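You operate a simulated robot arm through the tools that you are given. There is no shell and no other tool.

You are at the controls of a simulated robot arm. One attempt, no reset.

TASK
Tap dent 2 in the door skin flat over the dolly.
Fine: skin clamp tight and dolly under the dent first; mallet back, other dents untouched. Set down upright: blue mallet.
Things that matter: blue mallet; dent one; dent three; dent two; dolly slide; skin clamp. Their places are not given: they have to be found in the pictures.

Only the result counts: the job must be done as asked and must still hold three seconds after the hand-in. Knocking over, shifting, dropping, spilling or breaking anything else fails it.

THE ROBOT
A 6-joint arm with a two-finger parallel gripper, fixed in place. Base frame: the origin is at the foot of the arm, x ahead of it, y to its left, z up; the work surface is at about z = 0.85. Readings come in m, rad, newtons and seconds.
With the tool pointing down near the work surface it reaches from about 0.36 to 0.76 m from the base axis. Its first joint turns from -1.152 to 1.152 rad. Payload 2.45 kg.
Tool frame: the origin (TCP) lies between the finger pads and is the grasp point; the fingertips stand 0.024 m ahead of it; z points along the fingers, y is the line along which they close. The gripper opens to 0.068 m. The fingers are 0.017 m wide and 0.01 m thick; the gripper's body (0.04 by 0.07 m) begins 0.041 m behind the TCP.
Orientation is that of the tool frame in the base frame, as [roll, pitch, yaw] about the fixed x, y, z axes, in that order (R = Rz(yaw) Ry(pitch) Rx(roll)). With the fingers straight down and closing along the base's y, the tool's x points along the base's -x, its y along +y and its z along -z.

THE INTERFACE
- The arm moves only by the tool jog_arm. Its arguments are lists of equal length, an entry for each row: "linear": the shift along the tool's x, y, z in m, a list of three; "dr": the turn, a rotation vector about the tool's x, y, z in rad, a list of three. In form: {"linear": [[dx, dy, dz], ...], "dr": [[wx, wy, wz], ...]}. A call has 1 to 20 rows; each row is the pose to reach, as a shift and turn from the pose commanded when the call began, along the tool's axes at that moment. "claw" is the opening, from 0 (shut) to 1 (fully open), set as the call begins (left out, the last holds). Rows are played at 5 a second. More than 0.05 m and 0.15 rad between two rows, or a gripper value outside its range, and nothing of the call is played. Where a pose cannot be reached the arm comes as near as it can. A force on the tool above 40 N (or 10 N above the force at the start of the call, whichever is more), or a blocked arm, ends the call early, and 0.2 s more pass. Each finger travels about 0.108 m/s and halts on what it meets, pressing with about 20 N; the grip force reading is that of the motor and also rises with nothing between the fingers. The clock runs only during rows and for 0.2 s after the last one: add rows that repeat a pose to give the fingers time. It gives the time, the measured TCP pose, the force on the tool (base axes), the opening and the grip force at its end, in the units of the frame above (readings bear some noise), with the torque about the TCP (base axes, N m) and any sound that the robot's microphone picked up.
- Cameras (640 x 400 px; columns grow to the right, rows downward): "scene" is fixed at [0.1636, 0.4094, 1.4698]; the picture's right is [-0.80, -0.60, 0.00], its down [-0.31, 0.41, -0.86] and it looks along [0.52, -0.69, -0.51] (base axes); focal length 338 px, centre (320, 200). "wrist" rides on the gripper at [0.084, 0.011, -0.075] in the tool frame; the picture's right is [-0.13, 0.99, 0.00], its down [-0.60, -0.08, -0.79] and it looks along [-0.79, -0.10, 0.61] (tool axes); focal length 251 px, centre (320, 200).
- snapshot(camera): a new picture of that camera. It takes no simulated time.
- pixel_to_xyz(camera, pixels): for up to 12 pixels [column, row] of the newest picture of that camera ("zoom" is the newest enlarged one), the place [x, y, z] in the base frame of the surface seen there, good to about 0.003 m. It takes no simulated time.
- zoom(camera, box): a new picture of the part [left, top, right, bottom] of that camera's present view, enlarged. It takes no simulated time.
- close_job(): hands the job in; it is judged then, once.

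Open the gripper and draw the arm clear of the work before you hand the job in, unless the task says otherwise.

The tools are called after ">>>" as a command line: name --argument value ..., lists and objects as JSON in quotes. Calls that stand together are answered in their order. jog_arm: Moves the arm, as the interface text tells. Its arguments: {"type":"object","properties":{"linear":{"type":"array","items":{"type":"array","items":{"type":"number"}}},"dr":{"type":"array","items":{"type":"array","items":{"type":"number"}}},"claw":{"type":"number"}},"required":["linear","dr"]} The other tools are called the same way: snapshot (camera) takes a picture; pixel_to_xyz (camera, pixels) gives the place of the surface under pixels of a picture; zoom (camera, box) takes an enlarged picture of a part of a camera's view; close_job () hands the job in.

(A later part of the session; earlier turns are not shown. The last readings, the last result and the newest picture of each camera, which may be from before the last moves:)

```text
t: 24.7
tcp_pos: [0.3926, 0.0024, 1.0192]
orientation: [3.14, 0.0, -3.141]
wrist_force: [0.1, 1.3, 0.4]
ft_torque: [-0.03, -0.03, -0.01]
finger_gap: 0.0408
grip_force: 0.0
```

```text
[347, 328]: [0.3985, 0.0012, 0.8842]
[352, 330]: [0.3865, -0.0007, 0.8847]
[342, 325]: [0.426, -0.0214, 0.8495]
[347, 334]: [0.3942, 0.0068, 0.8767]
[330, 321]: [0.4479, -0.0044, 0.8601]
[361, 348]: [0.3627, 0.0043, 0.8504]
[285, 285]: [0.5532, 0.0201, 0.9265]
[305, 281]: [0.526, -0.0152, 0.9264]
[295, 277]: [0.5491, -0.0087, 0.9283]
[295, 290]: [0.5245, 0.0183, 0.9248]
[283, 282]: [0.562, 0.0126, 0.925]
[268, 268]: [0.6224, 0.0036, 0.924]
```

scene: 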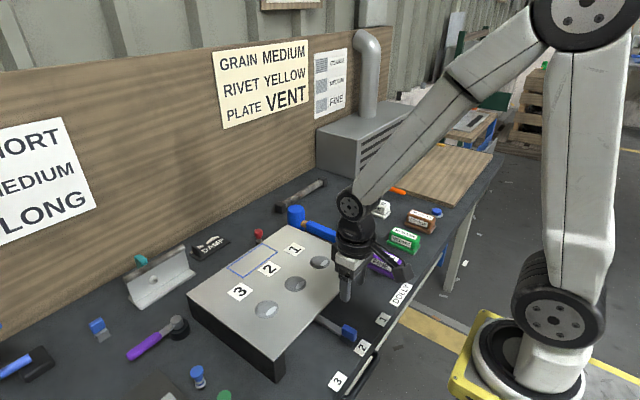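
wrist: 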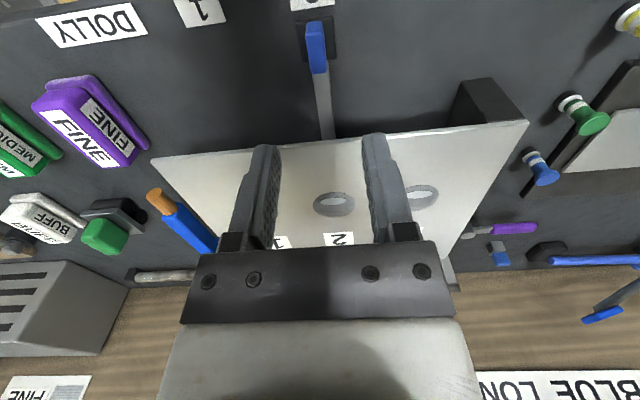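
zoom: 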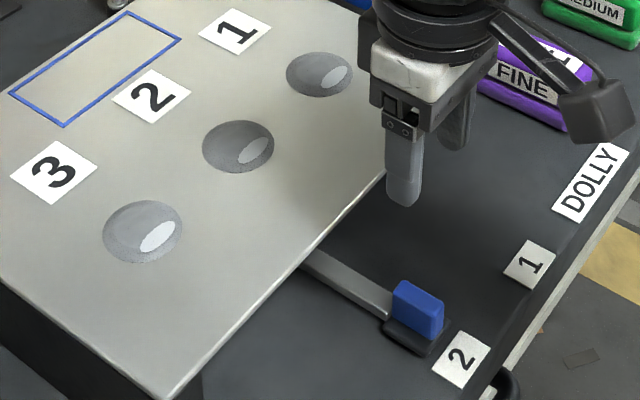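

Dent 2 is centred at ≈[0.535,0.001] (top z≈0.930) and the dolly knob at y≈0.0015, well under it. Next I go to view the blue mallet with the tilted wrist camera, gripper opened.

>>> jog_arm --linear '[[-0.0284, -0.0278, -0.02], [-0.0568, -0.0555, -0.04], [-0.0851, -0.0833, -0.061], [-0.1135, -0.111, -0.061], [-0.1419, -0.1388, -0.061], [-0.1703, -0.1665, -0.061], [-0.1986, -0.1943, -0.061], [-0.227, -0.222, -0.061]]' --dr '[[0, 0.075, 0], [0, 0.15, 0], [0, 0.225, 0], [0, 0.3, 0], [0, 0.375, 0], [0, 0.45, 0], [0, 0.525, 0], [0, 0.6, 0]]' --claw 1

>>> snapshot --camera "wrist"

```text
t: 26.5
tcp_pos: [0.6199, -0.2201, 1.0819]
orientation: [3.138, -0.605, -3.141]
wrist_force: [1.5, -0.8, 3.9]
ft_torque: [0.0, -0.1, -0.02]
finger_gap: 0.0681
grip_force: 0.0
```

```text
taken
```

wrist: 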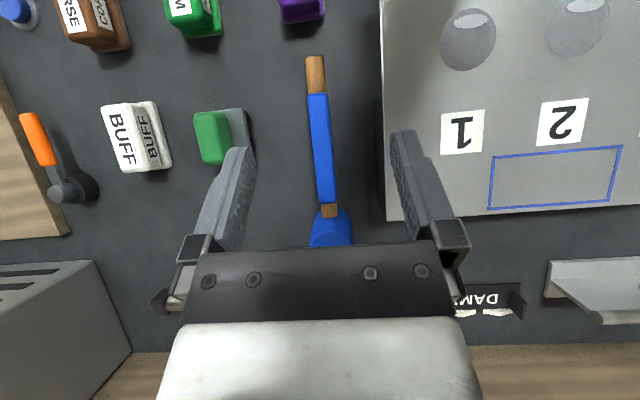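

The mallet handle runs from (314,60) to (329,205), with the head at (330,228). I locate its points.

>>> pixel_to_xyz --camera "wrist" --pixels '[[314, 60], [317, 97], [320, 125], [323, 155], [326, 185], [329, 203], [330, 211], [330, 225], [314, 155], [333, 155], [311, 235], [351, 230]]'

>>> zoom --camera "wrist" --box '[240, 40, 420, 250]'

>>> zoom --camera "scene" --box '[270, 180, 390, 260]'

```text
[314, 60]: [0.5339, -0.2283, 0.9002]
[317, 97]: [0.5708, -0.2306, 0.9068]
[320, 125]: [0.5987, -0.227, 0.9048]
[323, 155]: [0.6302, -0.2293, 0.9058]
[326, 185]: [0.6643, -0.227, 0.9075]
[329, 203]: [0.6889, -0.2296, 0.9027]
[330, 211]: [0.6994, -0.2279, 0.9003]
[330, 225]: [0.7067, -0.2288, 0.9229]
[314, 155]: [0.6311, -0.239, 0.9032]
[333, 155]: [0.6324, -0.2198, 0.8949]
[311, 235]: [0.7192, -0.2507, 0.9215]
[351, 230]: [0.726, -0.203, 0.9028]
```

```text
1.90 times, centred on (330, 145) of wrist
```

zoom: 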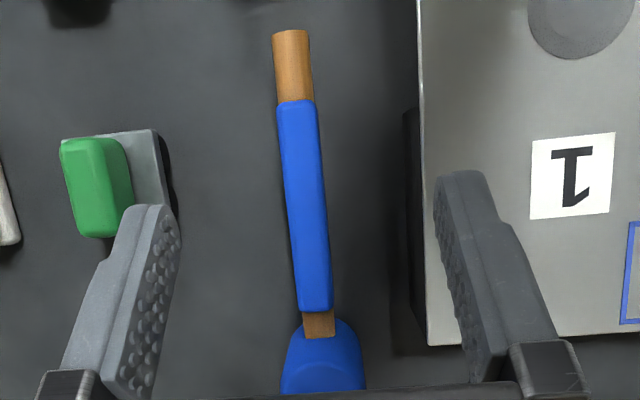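

```text
5.00 times, centred on (330, 220) of scene
```

zoom: 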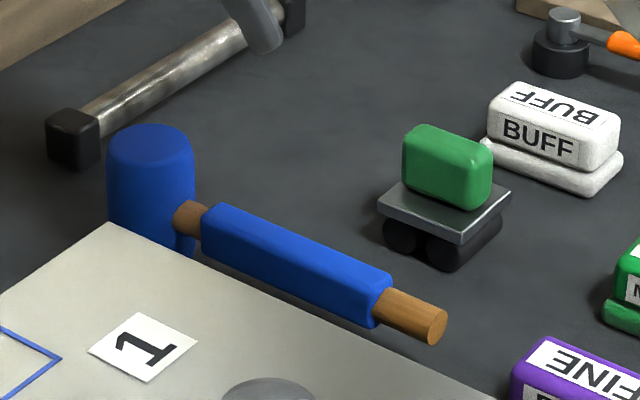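

The mallet handle axis is at y≈-0.229, sleeve x≈0.57–0.69, z top 0.906, head centre ≈[0.726,-0.228]. I straighten the tool above the sleeve at x≈0.655.

>>> jog_arm --linear '[[-0.0164, -0.0015, 0.0134], [-0.0327, -0.003, 0.0268], [-0.0491, -0.0045, 0.0402], [-0.0655, -0.006, 0.0536], [-0.0818, -0.0075, 0.067], [-0.0982, -0.009, 0.0804], [-0.0982, -0.009, 0.0804]]' --dr '[[0, -0.1, 0], [0, -0.2, 0], [0, -0.3, 0], [0, -0.4, 0], [0, -0.5, 0], [0, -0.602, 0], [0, -0.602, 0]]'

>>> snapshot --camera "wrist"

>>> zoom --camera "scene" --box '[270, 160, 390, 260]'

```text
t: 28.1
tcp_pos: [0.6584, -0.2299, 0.9584]
orientation: [3.141, 0.003, -3.14]
wrist_force: [1.3, -0.5, 0.1]
ft_torque: [-0.03, 0.01, 0.03]
finger_gap: 0.068
grip_force: 0.1
```

```text
taken
```

wrist: 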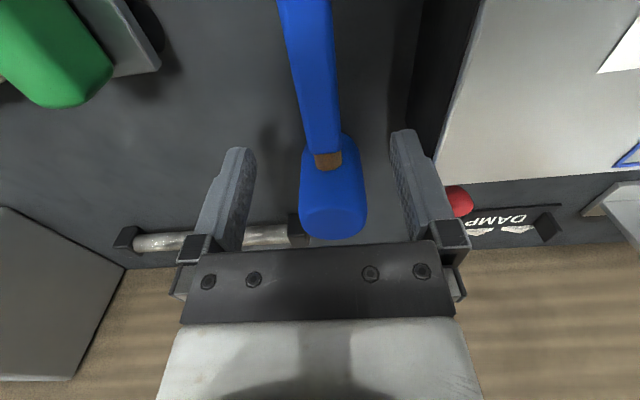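

```text
4.00 times, centred on (330, 210) of scene
```

zoom: 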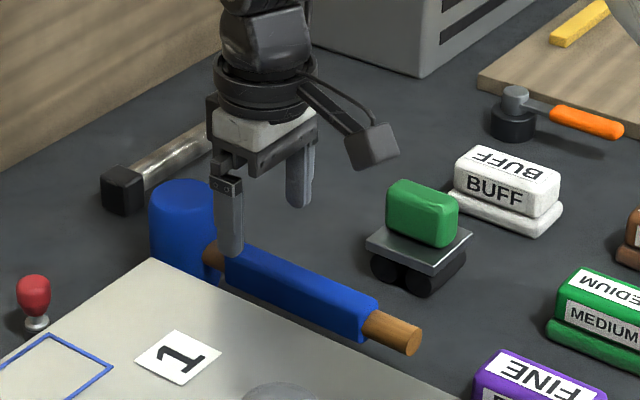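

The fingers are aligned either side of the handle. Before lowering I check the head height and the green block's height near the camera housing.

>>> pixel_to_xyz --camera "scene" --pixels '[[355, 210], [354, 218], [297, 209], [296, 218], [322, 229], [336, 238]]'

>>> pixel_to_xyz --camera "wrist" --pixels '[[332, 218], [302, 215], [366, 212], [308, 60], [335, 60], [322, 60], [330, 162], [60, 50]]'

```text
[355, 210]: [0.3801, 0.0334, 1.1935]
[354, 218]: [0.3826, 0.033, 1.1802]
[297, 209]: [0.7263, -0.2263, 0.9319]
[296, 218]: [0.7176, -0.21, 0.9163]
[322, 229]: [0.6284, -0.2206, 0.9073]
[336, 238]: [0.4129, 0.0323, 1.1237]
```

```text
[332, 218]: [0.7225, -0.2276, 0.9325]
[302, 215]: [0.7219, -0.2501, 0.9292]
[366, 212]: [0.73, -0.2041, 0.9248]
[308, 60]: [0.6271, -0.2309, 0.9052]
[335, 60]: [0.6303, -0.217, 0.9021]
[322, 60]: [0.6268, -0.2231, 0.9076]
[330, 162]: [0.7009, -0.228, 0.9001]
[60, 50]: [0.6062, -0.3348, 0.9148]
```

All clear: green block top is ≈0.915 and away in y. I lower straight down to TCP z≈0.895 around the sleeve.

>>> jog_arm --linear '[[0, 0.001, 0.02], [0, 0.001, 0.04], [0, 0.001, 0.054], [0, 0.001, 0.0635]]' --dr '[[0, 0, 0], [0, 0, 0], [0, 0, 0], [0, 0, 0]]'

>>> snapshot --camera "wrist"

>>> zoom --camera "scene" --box '[270, 160, 390, 260]'

```text
t: 29.1
tcp_pos: [0.6583, -0.2291, 0.8945]
orientation: [3.141, 0.002, -3.141]
wrist_force: [1.0, 0.4, -0.4]
ft_torque: [0.01, -0.01, -0.01]
finger_gap: 0.0682
grip_force: 0.0
```

```text
taken
```

wrist: 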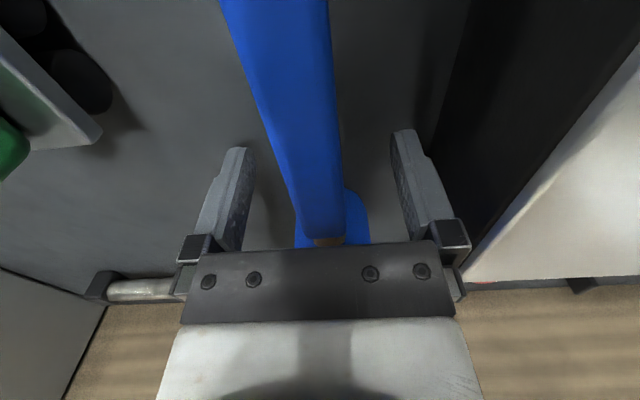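

```text
4.00 times, centred on (330, 210) of scene
```

zoom: 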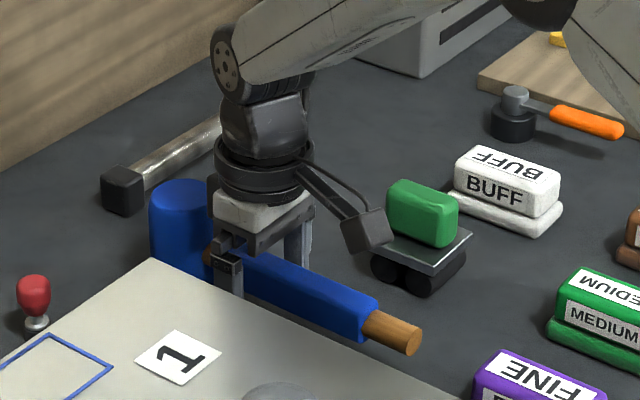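

The sleeve is between the fingers and the palm is above it. I close the gripper.

>>> jog_arm --linear '[[0, 0, 0], [0, 0, 0], [0, 0, 0], [0, 0, 0]]' --dr '[[0, 0, 0], [0, 0, 0], [0, 0, 0], [0, 0, 0]]' --claw 0

```text
t: 30.1
tcp_pos: [0.659, -0.2286, 0.8926]
orientation: [-3.141, 0.003, -3.142]
wrist_force: [0.2, -1.3, -0.3]
ft_torque: [-0.07, 0.01, -0.13]
finger_gap: 0.0228
grip_force: 19.6
```

Gripped at 0.0228 m width. I lift 4 cm slowly and check the mallet stays level.

>>> jog_arm --linear '[[0, 0, -0.01], [0, 0, -0.02], [0, 0, -0.03], [0, 0, -0.04], [0, 0, -0.04]]' --dr '[[0, 0, 0], [0, 0, 0], [0, 0, 0], [0, 0, 0], [0, 0, 0]]'

>>> snapshot --camera "wrist"

>>> zoom --camera "scene" --box '[270, 160, 390, 260]'

```text
t: 31.3
tcp_pos: [0.6578, -0.2282, 0.9327]
orientation: [3.139, 0.003, 3.141]
wrist_force: [-0.7, -0.1, -4.9]
ft_torque: [0.04, 0.24, -0.03]
finger_gap: 0.0225
grip_force: 20.4
```

```text
taken
```

wrist: 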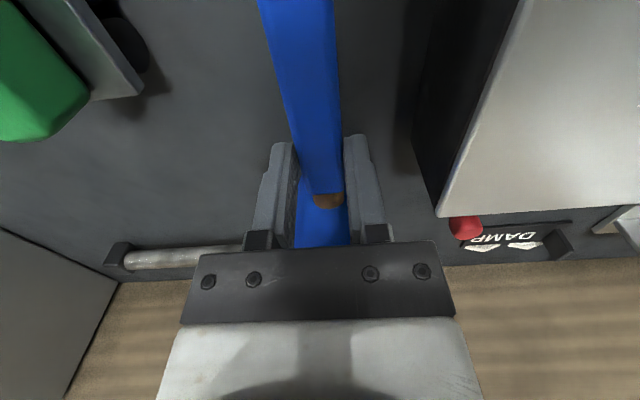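

```text
4.00 times, centred on (330, 210) of scene
```

zoom: 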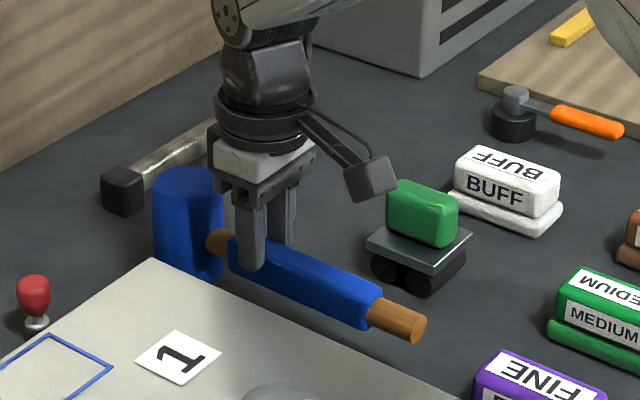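

The gripper rose 4 cm but the mallet seems to have risen less, so I measure handle and head heights now.

>>> snapshot --camera "scene"

>>> pixel_to_xyz --camera "wrist" --pixels '[[300, 40], [305, 100], [318, 160], [327, 185], [328, 200], [325, 225], [345, 225], [282, 40], [335, 40]]'

>>> zoom --camera "scene" --box '[270, 180, 370, 260]'

```text
taken
```

scene: 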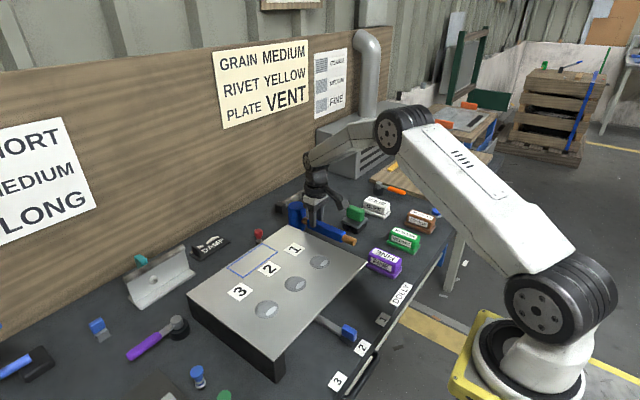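

```text
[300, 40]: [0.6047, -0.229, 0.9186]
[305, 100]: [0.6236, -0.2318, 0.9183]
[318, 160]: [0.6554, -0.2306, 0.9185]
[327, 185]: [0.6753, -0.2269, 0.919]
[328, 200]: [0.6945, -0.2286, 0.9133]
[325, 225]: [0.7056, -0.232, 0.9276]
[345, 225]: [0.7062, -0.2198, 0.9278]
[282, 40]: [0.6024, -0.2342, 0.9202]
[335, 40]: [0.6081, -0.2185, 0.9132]
```

```text
5.00 times, centred on (320, 220) of scene
```

zoom: 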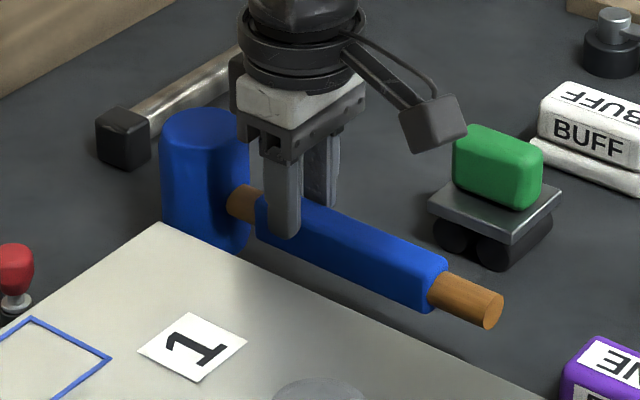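

The sleeve top is only at z≈0.9185 (rose 1.25 cm) while the fingers rose 3.8 cm: it slipped through the pads. I lower it back onto the table gently before regripping deeper.

>>> jog_arm --linear '[[0, 0, 0.007], [0, 0, 0.0135], [0, 0, 0.0135]]' --dr '[[0, 0, 0], [0, 0, 0], [0, 0, 0]]'

>>> snapshot --camera "wrist"

>>> pixel_to_xyz --camera "wrist" --pixels '[[300, 40], [305, 100], [318, 160], [327, 185], [325, 225]]'

```text
t: 32.1
tcp_pos: [0.657, -0.228, 0.9206]
orientation: [3.14, 0.004, -3.141]
wrist_force: [0.2, -0.8, -3.3]
ft_torque: [0.0, 0.24, 0.0]
finger_gap: 0.0227
grip_force: 20.0
```

```text
taken
```

wrist: 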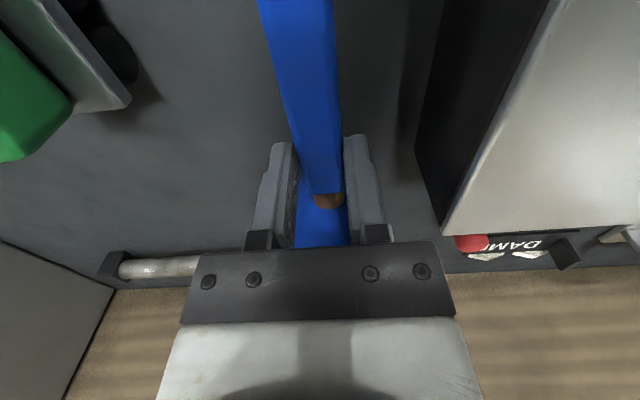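

```text
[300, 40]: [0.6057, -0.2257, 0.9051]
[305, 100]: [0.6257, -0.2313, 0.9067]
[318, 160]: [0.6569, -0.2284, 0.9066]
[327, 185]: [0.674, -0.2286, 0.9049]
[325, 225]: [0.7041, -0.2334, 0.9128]
```

The mallet is back at its original height (sleeve top 0.906) and it was not creeping further. I open, go back down and shift 2.2 cm closer to the head (nearer its centre of mass) for a better grip.

>>> jog_arm --linear '[[0, 0, 0], [0, 0, 0], [0, 0, 0], [0, 0, 0]]' --dr '[[0, 0, 0], [0, 0, 0], [0, 0, 0], [0, 0, 0]]' --claw 1

>>> snapshot --camera "wrist"

>>> pixel_to_xyz --camera "wrist" --pixels '[[300, 40], [305, 100], [318, 160], [327, 185], [325, 225], [329, 200], [345, 225]]'

```text
t: 33.1
tcp_pos: [0.6573, -0.2278, 0.9211]
orientation: [3.14, 0.001, -3.141]
wrist_force: [0.5, -0.6, -0.2]
ft_torque: [0.01, 0.02, 0.0]
finger_gap: 0.068
grip_force: 0.0
```

```text
taken
```

wrist: 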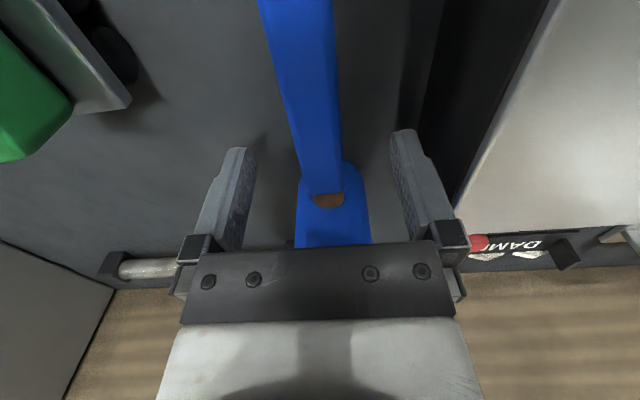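

```text
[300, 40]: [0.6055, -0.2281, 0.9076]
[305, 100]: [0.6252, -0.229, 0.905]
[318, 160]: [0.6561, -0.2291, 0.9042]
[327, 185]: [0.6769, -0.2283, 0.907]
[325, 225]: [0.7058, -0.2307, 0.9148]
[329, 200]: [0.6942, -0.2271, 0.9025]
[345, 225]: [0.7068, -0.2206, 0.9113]
```

Mallet undisturbed, level at y≈-0.2285. I lower to z≈0.893 at x≈0.675.

>>> jog_arm --linear '[[-0.009, 0, 0], [-0.018, 0, 0], [-0.018, 0, 0.015], [-0.018, 0, 0.028]]' --dr '[[0, 0, 0], [0, 0, 0], [0, 0, 0], [0, 0, 0]]'

>>> snapshot --camera "wrist"

>>> zoom --camera "scene" --box '[270, 180, 370, 260]'

```text
t: 34.1
tcp_pos: [0.6768, -0.2288, 0.8936]
orientation: [3.139, 0.003, -3.142]
wrist_force: [0.3, -0.2, 0.7]
ft_torque: [-0.02, -0.01, 0.02]
finger_gap: 0.068
grip_force: 0.1
```

```text
taken
```

wrist: 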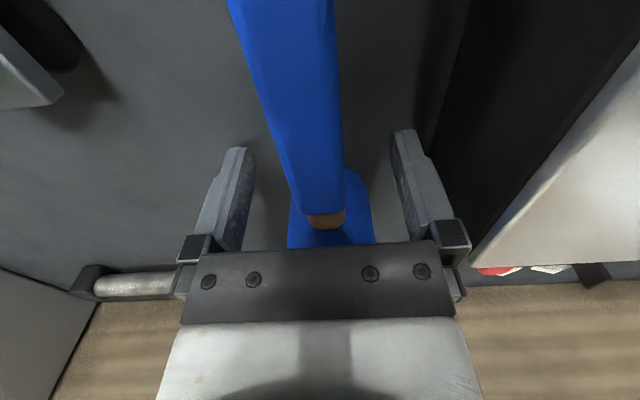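

```text
5.00 times, centred on (320, 220) of scene
```

zoom: 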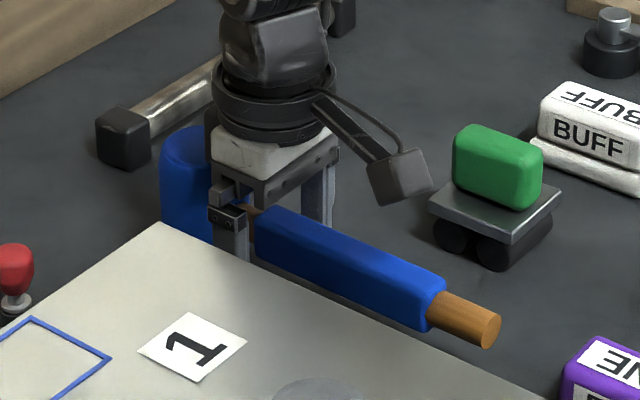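

The fingers are around the head end of the sleeve. I close and hold for about a second.

>>> jog_arm --linear '[[0, 0, 0], [0, 0, 0], [0, 0, 0], [0, 0, 0], [0, 0, 0], [0, 0, 0]]' --dr '[[0, 0, 0], [0, 0, 0], [0, 0, 0], [0, 0, 0], [0, 0, 0], [0, 0, 0]]' --claw 0

>>> zoom --camera "scene" --box '[270, 180, 370, 260]'

```text
t: 35.5
tcp_pos: [0.677, -0.2291, 0.8937]
orientation: [-3.141, 0.002, -3.141]
wrist_force: [0.2, -1.9, 0.6]
ft_torque: [-0.11, -0.02, -0.08]
finger_gap: 0.0229
grip_force: 20.2
```

```text
5.00 times, centred on (320, 220) of scene
```

zoom: 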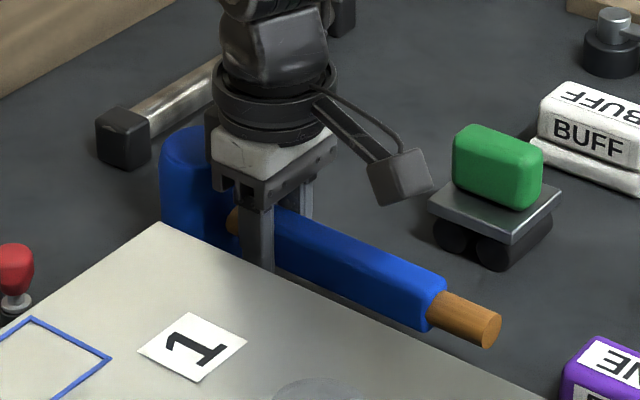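

Gripped again at 0.0229 m. I lift very gently by 1.5 cm and compare.

>>> jog_arm --linear '[[0, 0, -0.001], [0, 0, -0.003], [0, 0, -0.006], [0, 0, -0.009], [0, 0, -0.012], [0, 0, -0.015]]' --dr '[[0, 0, 0], [0, 0, 0], [0, 0, 0], [0, 0, 0], [0, 0, 0], [0, 0, 0]]'

>>> snapshot --camera "wrist"

>>> pixel_to_xyz --camera "wrist" --pixels '[[300, 40], [305, 100], [318, 160], [322, 190]]'

>>> zoom --camera "scene" --box '[270, 180, 370, 260]'

```text
t: 36.9
tcp_pos: [0.6781, -0.2285, 0.9077]
orientation: [3.14, 0.002, -3.141]
wrist_force: [0.3, -0.3, -4.8]
ft_torque: [0.01, 0.19, -0.03]
finger_gap: 0.0227
grip_force: 19.8
```

```text
taken
```

wrist: 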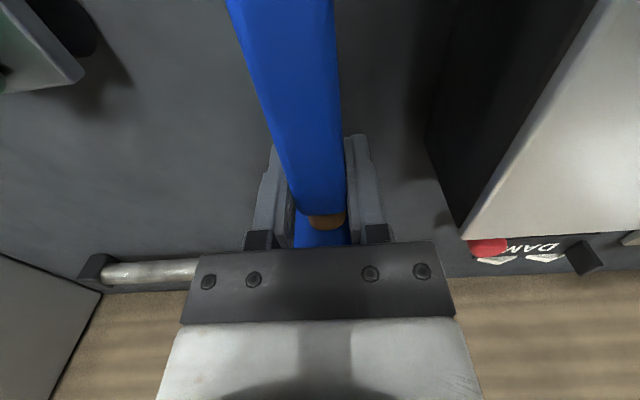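

```text
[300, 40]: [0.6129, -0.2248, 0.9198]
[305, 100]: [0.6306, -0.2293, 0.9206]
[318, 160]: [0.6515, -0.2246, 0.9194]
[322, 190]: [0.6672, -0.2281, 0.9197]
```

```text
5.00 times, centred on (320, 220) of scene
```

zoom: 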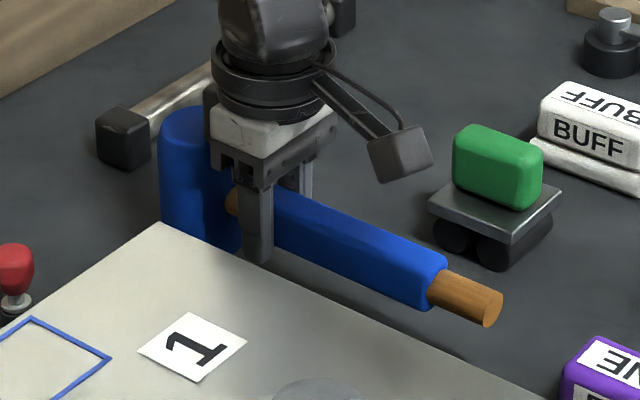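

The mallet rose level with the fingers this time (sleeve top 0.920, full weight 4.8 N), no slip. I continue lifting with gently ramped steps to TCP z≈0.995.

>>> jog_arm --linear '[[0, 0, -0.002], [0, 0, -0.005], [0, 0, -0.009], [0, 0, -0.014], [0, 0, -0.02], [0, 0, -0.026], [0, 0, -0.032], [0, 0, -0.038], [0, 0, -0.044], [0, 0, -0.05], [0, 0, -0.056], [0, 0, -0.062], [0, 0, -0.068], [0, 0, -0.074], [0, 0, -0.079], [0, 0, -0.083], [0, 0, -0.086], [0, 0, -0.087]]' --dr '[[0, 0, 0], [0, 0, 0], [0, 0, 0], [0, 0, 0], [0, 0, 0], [0, 0, 0], [0, 0, 0], [0, 0, 0], [0, 0, 0], [0, 0, 0], [0, 0, 0], [0, 0, 0], [0, 0, 0], [0, 0, 0], [0, 0, 0], [0, 0, 0], [0, 0, 0], [0, 0, 0]]'

>>> snapshot --camera "wrist"

>>> pixel_to_xyz --camera "wrist" --pixels '[[300, 40], [305, 100], [318, 160], [322, 190]]'

>>> snapshot --camera "scene"

```text
t: 40.7
tcp_pos: [0.6754, -0.2288, 0.9946]
orientation: [3.14, 0.003, -3.142]
wrist_force: [-0.7, -0.1, -5.0]
ft_torque: [0.01, 0.19, 0.05]
finger_gap: 0.0229
grip_force: 20.0
```

```text
taken
```

wrist: 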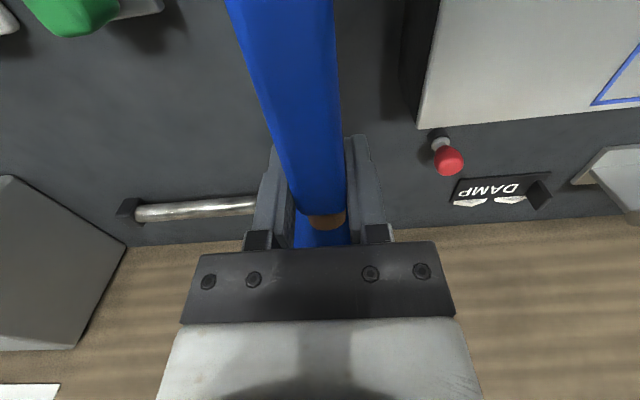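

```text
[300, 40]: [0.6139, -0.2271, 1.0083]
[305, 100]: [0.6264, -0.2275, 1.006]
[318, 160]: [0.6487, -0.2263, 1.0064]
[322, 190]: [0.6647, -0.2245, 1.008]
```

```text
taken
```

scene: 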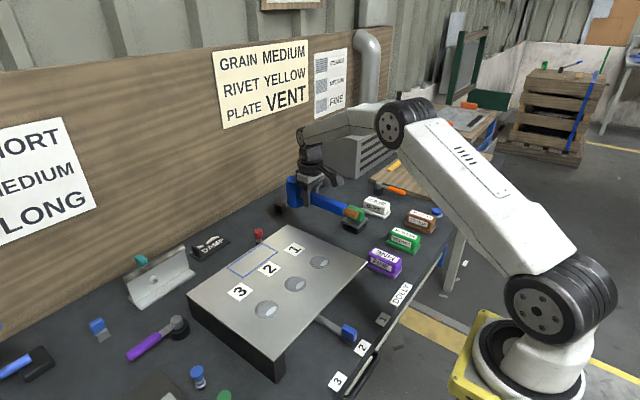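

The mallet is held level (sleeve top 1.0075 vs TCP 0.9946). I carry it horizontally so the head is over dent 2, with a smooth ramp.

>>> jog_arm --linear '[[0.0019, 0.0023, 0], [0.0076, 0.0092, 0], [0.0171, 0.0206, 0], [0.0305, 0.0366, 0], [0.0457, 0.055, 0], [0.061, 0.0733, 0], [0.0762, 0.0916, 0], [0.0914, 0.1099, 0], [0.1067, 0.1282, 0], [0.1219, 0.1466, 0], [0.1372, 0.1649, 0], [0.1524, 0.1832, 0], [0.1657, 0.1992, 0], [0.1772, 0.213, 0], [0.1848, 0.2221, 0], [0.1886, 0.2267, 0], [0.1905, 0.229, 0], [0.1905, 0.229, 0]]' --dr '[[0, 0, 0], [0, 0, 0], [0, 0, 0], [0, 0, 0], [0, 0, 0], [0, 0, 0], [0, 0, 0], [0, 0, 0], [0, 0, 0], [0, 0, 0], [0, 0, 0], [0, 0, 0], [0, 0, 0], [0, 0, 0], [0, 0, 0], [0, 0, 0], [0, 0, 0], [0, 0, 0]]'

>>> snapshot --camera "wrist"

>>> snapshot --camera "scene"

>>> zoom --camera "scene" --box '[220, 210, 380, 330]'

```text
t: 44.5
tcp_pos: [0.4847, 0.0009, 0.9956]
orientation: [3.14, 0.005, -3.141]
wrist_force: [-0.3, -0.7, -4.0]
ft_torque: [-0.02, 0.16, -0.03]
finger_gap: 0.023
grip_force: 19.8
```

```text
taken
```

wrist: 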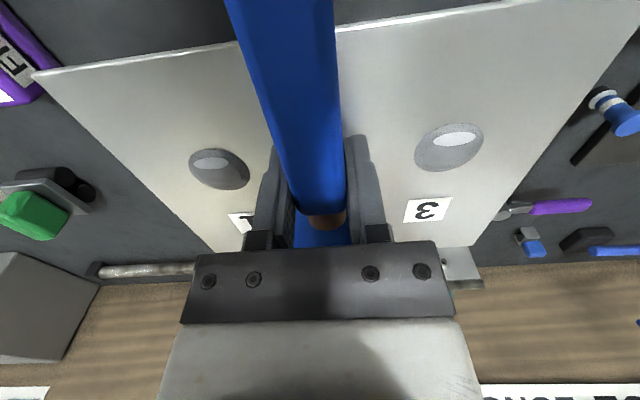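

```text
taken
```

scene: 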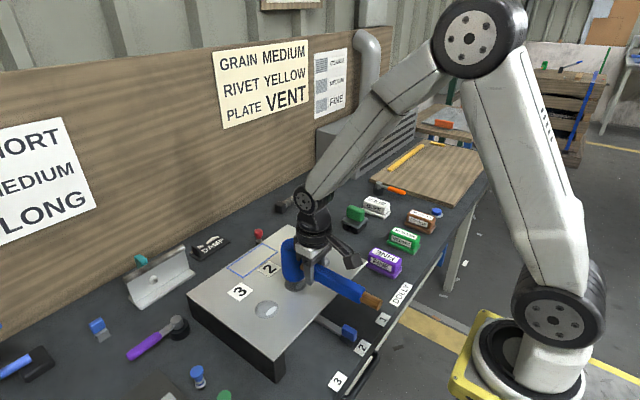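

```text
3.33 times, centred on (300, 270) of scene
```

zoom: 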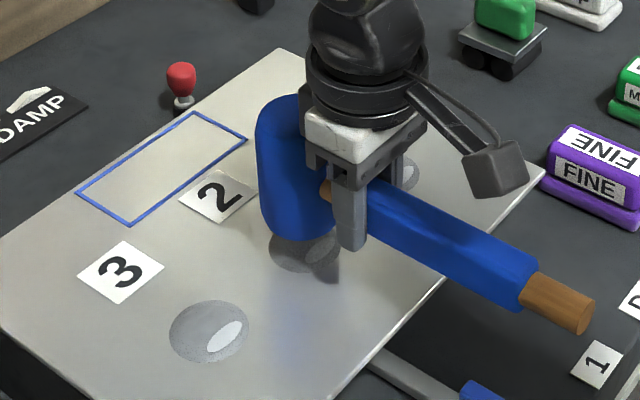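

The head hovers above dent 2. I check the head's location and level by pixel positions on it and on the dent below.

>>> pixel_to_xyz --camera "scene" --pixels '[[288, 243], [286, 252], [291, 270], [294, 280], [282, 265], [300, 278], [335, 285], [357, 293], [371, 301], [288, 287], [300, 289], [284, 284]]'

>>> pixel_to_xyz --camera "wrist" --pixels '[[300, 40], [305, 100], [318, 160], [322, 190], [320, 232], [215, 165], [450, 143]]'

```text
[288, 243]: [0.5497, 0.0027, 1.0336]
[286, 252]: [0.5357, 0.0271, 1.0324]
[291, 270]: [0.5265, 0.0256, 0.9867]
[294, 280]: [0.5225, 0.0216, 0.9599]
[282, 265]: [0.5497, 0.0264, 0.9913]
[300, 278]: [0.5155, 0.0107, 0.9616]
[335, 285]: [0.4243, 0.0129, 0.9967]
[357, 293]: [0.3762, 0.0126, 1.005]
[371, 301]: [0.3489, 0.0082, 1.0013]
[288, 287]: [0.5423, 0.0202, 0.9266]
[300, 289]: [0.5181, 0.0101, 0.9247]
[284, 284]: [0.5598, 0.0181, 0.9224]
```

```text
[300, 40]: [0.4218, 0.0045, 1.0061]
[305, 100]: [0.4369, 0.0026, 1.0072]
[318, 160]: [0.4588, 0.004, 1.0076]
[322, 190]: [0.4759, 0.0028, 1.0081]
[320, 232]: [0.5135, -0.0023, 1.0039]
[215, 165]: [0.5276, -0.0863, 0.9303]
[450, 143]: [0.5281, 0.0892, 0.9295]
```

The head is centred at ≈[0.537,0.003] over dent 2 (≈[0.535,0.002]), well clear of dents 1 and 3. I make a first moderate tap: down about 3 cm and straight back up.

>>> jog_arm --linear '[[0, 0, 0.005], [0, 0, 0.015], [0, 0, 0.025], [0, 0, 0.03], [0, 0, 0.018], [0, 0, 0.005], [0, 0, 0], [0, 0, 0]]' --dr '[[0, 0, 0], [0, 0, 0], [0, 0, 0], [0, 0, 0], [0, 0, 0], [0, 0, 0], [0, 0, 0], [0, 0, 0]]'

>>> snapshot --camera "scene"

>>> zoom --camera "scene" --box '[220, 210, 380, 330]'

>>> snapshot --camera "wrist"

```text
t: 45.5
tcp_pos: [0.4854, 0.0005, 0.9704]
orientation: [3.141, 0.003, -3.141]
wrist_force: [-17.1, 0.2, 29.9]
ft_torque: [-0.01, -1.0, 0.03]
finger_gap: 0.023
grip_force: 20.3
stopped in row 4: the force on the tool passed its limit at 46 N (the readings are from after the stop); the commanded pose is now the measured one
```

```text
taken
```

scene: 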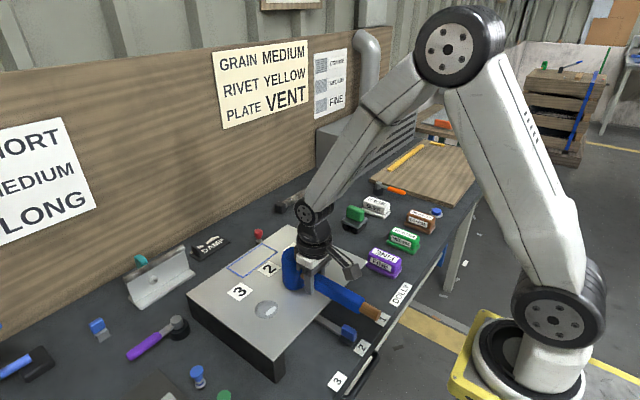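

```text
3.33 times, centred on (300, 270) of scene
```

zoom: 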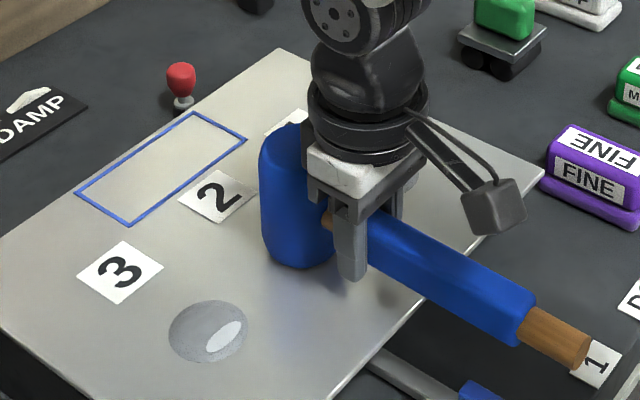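

```text
taken
```

wrist: 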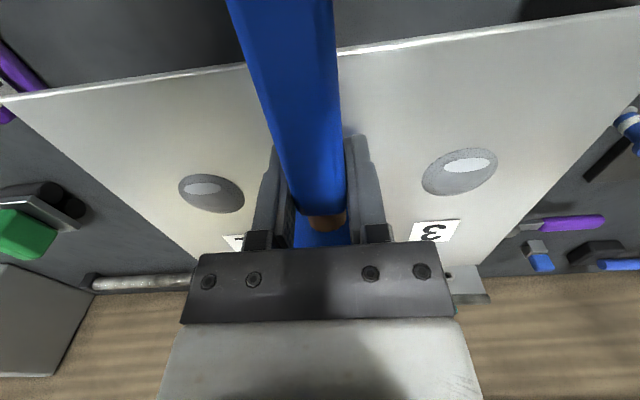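

The tap contacted (46 N, TCP z≈0.9704). I lift 3.5 cm to look at the dent.

>>> jog_arm --linear '[[0, 0, -0.003], [0, 0, -0.008], [0, 0, -0.015], [0, 0, -0.023], [0, 0, -0.031], [0, 0, -0.037], [0, 0, -0.04], [0, 0, -0.04]]' --dr '[[0, 0, 0], [0, 0, 0], [0, 0, 0], [0, 0, 0], [0, 0, 0], [0, 0, 0], [0, 0, 0], [0, 0, 0]]'

>>> snapshot --camera "scene"

>>> zoom --camera "scene" --box '[220, 210, 380, 330]'

>>> snapshot --camera "wrist"

```text
t: 47.3
tcp_pos: [0.4849, 0.0005, 1.0099]
orientation: [3.141, 0.005, 3.141]
wrist_force: [-0.6, -0.3, -3.8]
ft_torque: [0.01, 0.17, 0.01]
finger_gap: 0.0227
grip_force: 20.1
```

```text
taken
```

scene: 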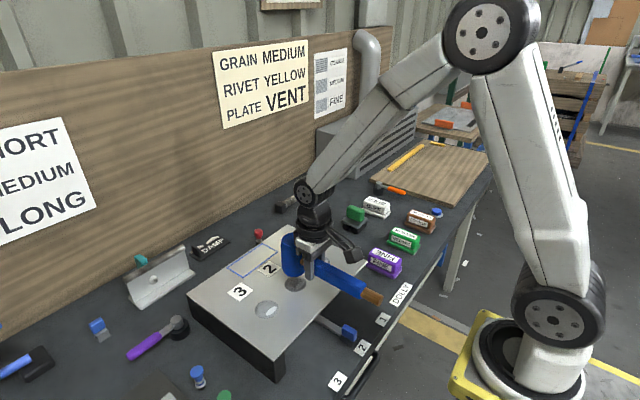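

```text
3.33 times, centred on (300, 270) of scene
```

zoom: 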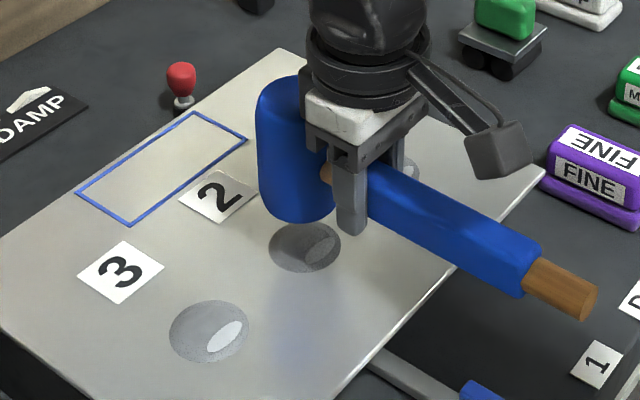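

```text
taken
```

wrist: 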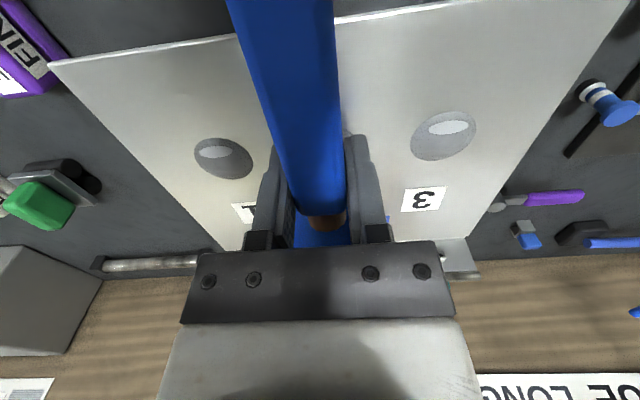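

The dent is still visible beneath the head at zoom (305,245). I measure its surface height now versus the plate and the other dents.

>>> pixel_to_xyz --camera "scene" --pixels '[[292, 286], [295, 284], [298, 282], [301, 283], [295, 288], [288, 284], [266, 309], [268, 306], [262, 311], [283, 300], [312, 290], [280, 284]]'

>>> zoom --camera "scene" --box '[250, 250, 330, 330]'

```text
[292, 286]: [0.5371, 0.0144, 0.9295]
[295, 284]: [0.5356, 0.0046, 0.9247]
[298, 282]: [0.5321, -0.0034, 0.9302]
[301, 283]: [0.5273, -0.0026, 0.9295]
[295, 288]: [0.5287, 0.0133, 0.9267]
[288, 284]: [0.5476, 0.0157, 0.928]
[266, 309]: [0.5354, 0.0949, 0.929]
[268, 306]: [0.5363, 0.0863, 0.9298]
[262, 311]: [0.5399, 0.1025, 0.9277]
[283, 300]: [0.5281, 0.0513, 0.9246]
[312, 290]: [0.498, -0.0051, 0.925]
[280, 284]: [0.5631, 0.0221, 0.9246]
```

```text
5.00 times, centred on (290, 290) of scene
```

zoom: 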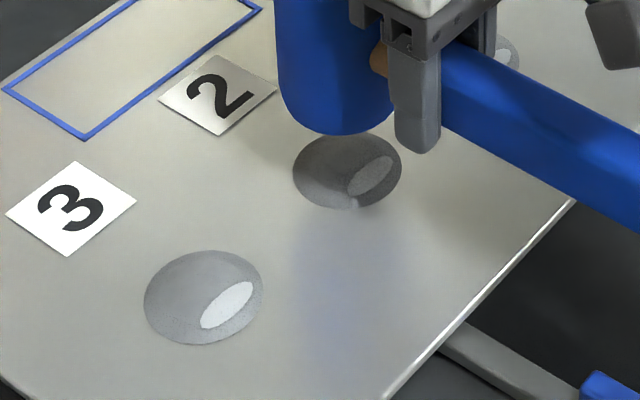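

The dent looks unchanged so far. I check that the mallet has not shifted in the grip after the tap.

>>> pixel_to_xyz --camera "wrist" --pixels '[[300, 40], [305, 100], [318, 160], [322, 190], [320, 232], [222, 158], [443, 136], [325, 215]]'

>>> pixel_to_xyz --camera "scene" --pixels '[[288, 236], [286, 245], [291, 262], [294, 273], [335, 278], [357, 286], [371, 294], [375, 298]]'

```text
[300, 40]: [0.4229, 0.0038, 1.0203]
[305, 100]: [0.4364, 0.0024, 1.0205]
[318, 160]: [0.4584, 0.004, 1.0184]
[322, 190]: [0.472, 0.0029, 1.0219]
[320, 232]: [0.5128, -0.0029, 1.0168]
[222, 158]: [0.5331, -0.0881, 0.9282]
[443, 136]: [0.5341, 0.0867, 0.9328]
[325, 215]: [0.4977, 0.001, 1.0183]
```

```text
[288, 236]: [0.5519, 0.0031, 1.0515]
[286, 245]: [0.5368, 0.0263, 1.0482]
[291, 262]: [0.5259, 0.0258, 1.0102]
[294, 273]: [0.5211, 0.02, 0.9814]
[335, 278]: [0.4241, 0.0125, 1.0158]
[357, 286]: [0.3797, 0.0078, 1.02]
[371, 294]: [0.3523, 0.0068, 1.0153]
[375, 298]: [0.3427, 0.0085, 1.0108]
```

The grip is sound (sleeve level, ≤2 mm shift). I make a brisker tap at about 0.12 m/s.

>>> jog_arm --linear '[[0, 0, 0.008], [0, 0, 0.028], [0, 0, 0.048], [0, 0, 0.03], [0, 0, 0.01], [0, 0, 0], [0, 0, 0]]' --dr '[[0, 0, 0], [0, 0, 0], [0, 0, 0], [0, 0, 0], [0, 0, 0], [0, 0, 0], [0, 0, 0]]'

>>> zoom --camera "scene" --box '[250, 250, 330, 330]'

```text
t: 48.1
tcp_pos: [0.4858, -0.0002, 0.9692]
orientation: [3.141, 0.008, -3.141]
wrist_force: [-21.8, 0.5, 39.1]
ft_torque: [0.02, -1.27, -0.04]
finger_gap: 0.0227
grip_force: 19.9
stopped in row 4: the force on the tool passed its limit at 102 N (the readings are from after the stop); the commanded pose is now the measured one
```

```text
5.00 times, centred on (290, 290) of scene
```

zoom: 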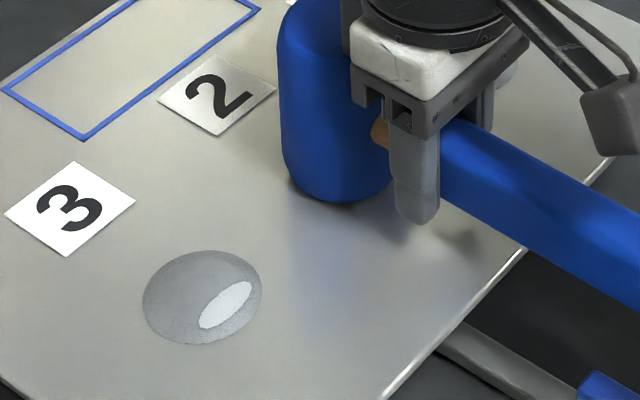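

Peak 102 N this time, arm stopped on contact. I lift again to inspect the dent.

>>> jog_arm --linear '[[0, 0, -0.003], [0, 0, -0.008], [0, 0, -0.015], [0, 0, -0.023], [0, 0, -0.031], [0, 0, -0.037], [0, 0, -0.04], [0, 0, -0.04]]' --dr '[[0, 0, 0], [0, 0, 0], [0, 0, 0], [0, 0, 0], [0, 0, 0], [0, 0, 0], [0, 0, 0], [0, 0, 0]]'

>>> snapshot --camera "scene"

>>> zoom --camera "scene" --box '[250, 250, 330, 330]'

>>> snapshot --camera "wrist"

```text
t: 49.9
tcp_pos: [0.4859, 0.0001, 1.007]
orientation: [3.141, 0.009, 3.141]
wrist_force: [-0.1, 0.2, -3.9]
ft_torque: [-0.01, 0.18, 0.0]
finger_gap: 0.0229
grip_force: 20.0
```

```text
taken
```

scene: 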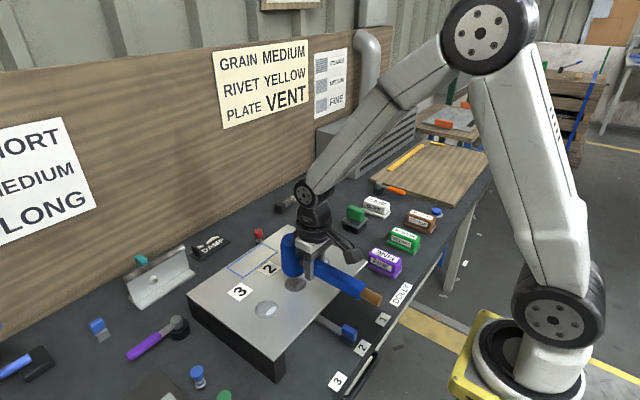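

```text
5.00 times, centred on (290, 290) of scene
```

zoom: 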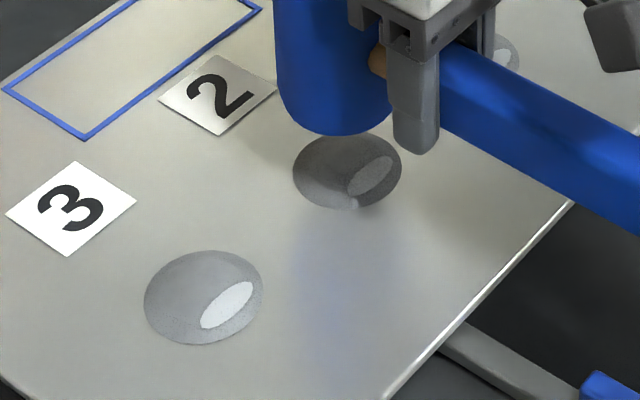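

```text
taken
```

wrist: 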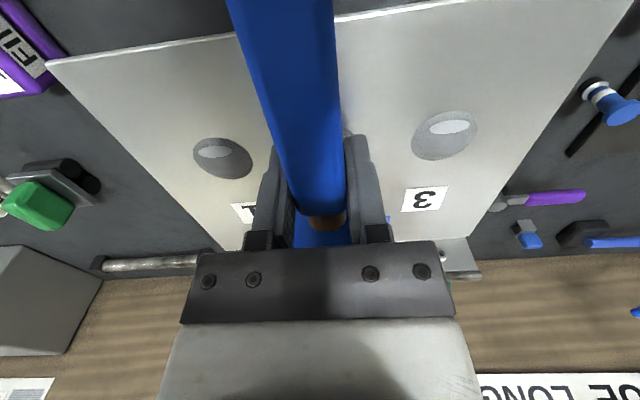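

Dent 2 still looks the same. I average several height samples at dent 2 and dent 3 centres to see whether it has gone down at all.

>>> pixel_to_xyz --camera "scene" --pixels '[[294, 283], [295, 283], [296, 283], [294, 285], [296, 285], [295, 286], [293, 284], [297, 284], [295, 284], [296, 284], [294, 284], [295, 285]]'

>>> pixel_to_xyz --camera "scene" --pixels '[[265, 308], [266, 308], [267, 308], [265, 310], [267, 310], [266, 311], [264, 309], [268, 309], [266, 309], [267, 309], [265, 309], [266, 310]]'

>>> pixel_to_xyz --camera "scene" --pixels '[[282, 298], [283, 298], [284, 298], [282, 300], [283, 300], [284, 300], [282, 302], [283, 302], [284, 302], [281, 296], [312, 292], [310, 294]]'

```text
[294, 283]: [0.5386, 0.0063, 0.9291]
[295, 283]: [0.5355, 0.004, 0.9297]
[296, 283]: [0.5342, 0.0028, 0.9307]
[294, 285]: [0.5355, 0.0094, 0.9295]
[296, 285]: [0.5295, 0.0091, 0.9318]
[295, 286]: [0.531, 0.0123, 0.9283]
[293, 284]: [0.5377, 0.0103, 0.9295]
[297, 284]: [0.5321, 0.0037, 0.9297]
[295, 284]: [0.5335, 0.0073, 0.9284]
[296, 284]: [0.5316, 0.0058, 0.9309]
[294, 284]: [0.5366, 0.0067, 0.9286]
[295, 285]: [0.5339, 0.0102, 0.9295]
```

```text
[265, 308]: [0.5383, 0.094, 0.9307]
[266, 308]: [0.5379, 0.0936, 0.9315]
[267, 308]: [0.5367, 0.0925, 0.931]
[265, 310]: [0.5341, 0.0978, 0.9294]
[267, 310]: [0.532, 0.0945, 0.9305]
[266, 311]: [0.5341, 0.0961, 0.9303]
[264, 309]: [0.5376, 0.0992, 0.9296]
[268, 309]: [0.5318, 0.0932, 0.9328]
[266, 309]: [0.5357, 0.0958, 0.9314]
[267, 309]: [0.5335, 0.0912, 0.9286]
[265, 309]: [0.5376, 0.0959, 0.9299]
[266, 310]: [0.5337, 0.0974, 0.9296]
```

```text
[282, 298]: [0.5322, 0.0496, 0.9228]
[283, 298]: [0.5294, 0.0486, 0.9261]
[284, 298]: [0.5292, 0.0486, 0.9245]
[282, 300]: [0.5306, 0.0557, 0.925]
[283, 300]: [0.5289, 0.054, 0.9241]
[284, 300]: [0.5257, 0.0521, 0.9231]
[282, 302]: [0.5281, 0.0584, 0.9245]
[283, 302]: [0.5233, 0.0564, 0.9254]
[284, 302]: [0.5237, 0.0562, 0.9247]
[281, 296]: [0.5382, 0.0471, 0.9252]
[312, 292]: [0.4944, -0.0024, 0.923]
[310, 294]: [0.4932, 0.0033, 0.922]
```

Plate averages z≈0.9243, dent 2 ≈0.9296, dent 3 ≈0.9305, so dent 2 may be slightly lower but is not flat yet. I raise a little for runway and give a firmer, quicker tap (~0.16 m/s).

>>> jog_arm --linear '[[0, 0, -0.006], [0, 0, -0.014], [0, 0, -0.021], [0, 0, -0.025], [0, 0, -0.025], [0, 0, -0.015], [0, 0, 0.008], [0, 0, 0.04], [0, 0, 0.02], [0, 0, 0]]' --dr '[[0, 0, 0], [0, 0, 0], [0, 0, 0], [0, 0, 0], [0, 0, 0], [0, 0, 0], [0, 0, 0], [0, 0, 0], [0, 0, 0], [0, 0, 0]]'

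>>> zoom --camera "scene" --box '[250, 250, 330, 330]'

```text
t: 52.1
tcp_pos: [0.4885, 0.0017, 1.0096]
orientation: [3.14, 0.007, 3.138]
wrist_force: [0.4, -0.7, -4.3]
ft_torque: [0.0, 0.15, 0.0]
finger_gap: 0.0229
grip_force: 20.3
```

```text
5.00 times, centred on (290, 290) of scene
```

zoom: 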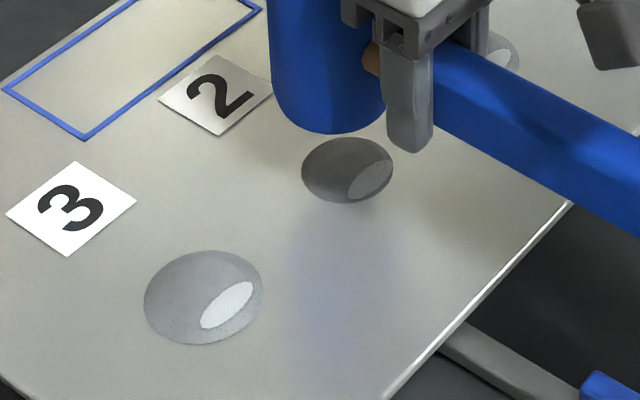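

That quick tap worked: dent 2 shrank visibly (ellipse now 302–393 px wide in zoom versus 293–402). I check the mallet pose before repeating.

>>> snapshot --camera "wrist"

>>> pixel_to_xyz --camera "wrist" --pixels '[[300, 40], [305, 100], [318, 160], [322, 190], [320, 232], [325, 215]]'

>>> snapshot --camera "scene"

>>> pixel_to_xyz --camera "scene" --pixels '[[286, 236], [284, 245], [289, 262], [292, 273], [280, 258], [335, 278], [357, 286], [371, 294], [294, 284], [295, 285], [296, 284], [297, 285]]'

```text
taken
```

wrist: 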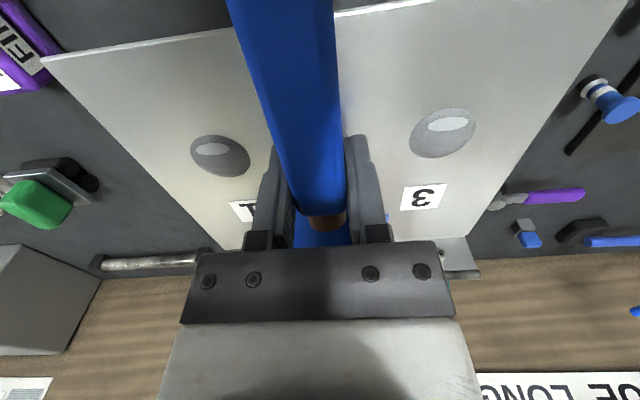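

```text
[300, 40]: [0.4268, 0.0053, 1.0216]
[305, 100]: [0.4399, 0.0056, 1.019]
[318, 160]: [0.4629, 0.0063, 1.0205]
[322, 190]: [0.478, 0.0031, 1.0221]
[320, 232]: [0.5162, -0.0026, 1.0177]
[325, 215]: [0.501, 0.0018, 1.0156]
```

```text
taken
```

scene: 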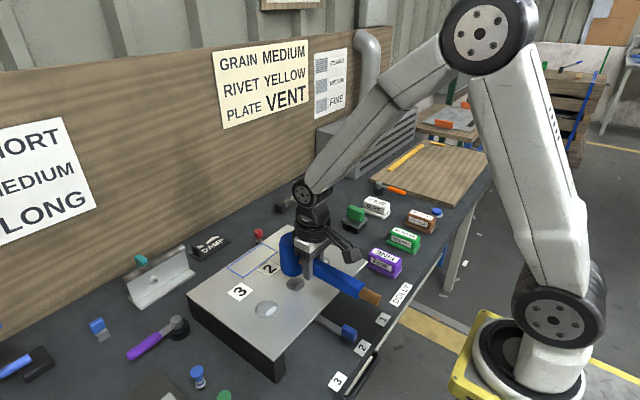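

```text
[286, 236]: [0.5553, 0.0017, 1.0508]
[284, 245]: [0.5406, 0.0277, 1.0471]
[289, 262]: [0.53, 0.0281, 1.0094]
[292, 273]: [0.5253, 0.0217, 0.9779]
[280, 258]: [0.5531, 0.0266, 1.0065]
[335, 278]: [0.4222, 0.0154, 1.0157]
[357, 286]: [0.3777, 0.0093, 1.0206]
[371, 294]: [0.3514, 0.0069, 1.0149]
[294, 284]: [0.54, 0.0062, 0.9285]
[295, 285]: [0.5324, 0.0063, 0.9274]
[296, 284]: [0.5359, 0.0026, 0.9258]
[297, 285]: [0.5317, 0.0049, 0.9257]
```

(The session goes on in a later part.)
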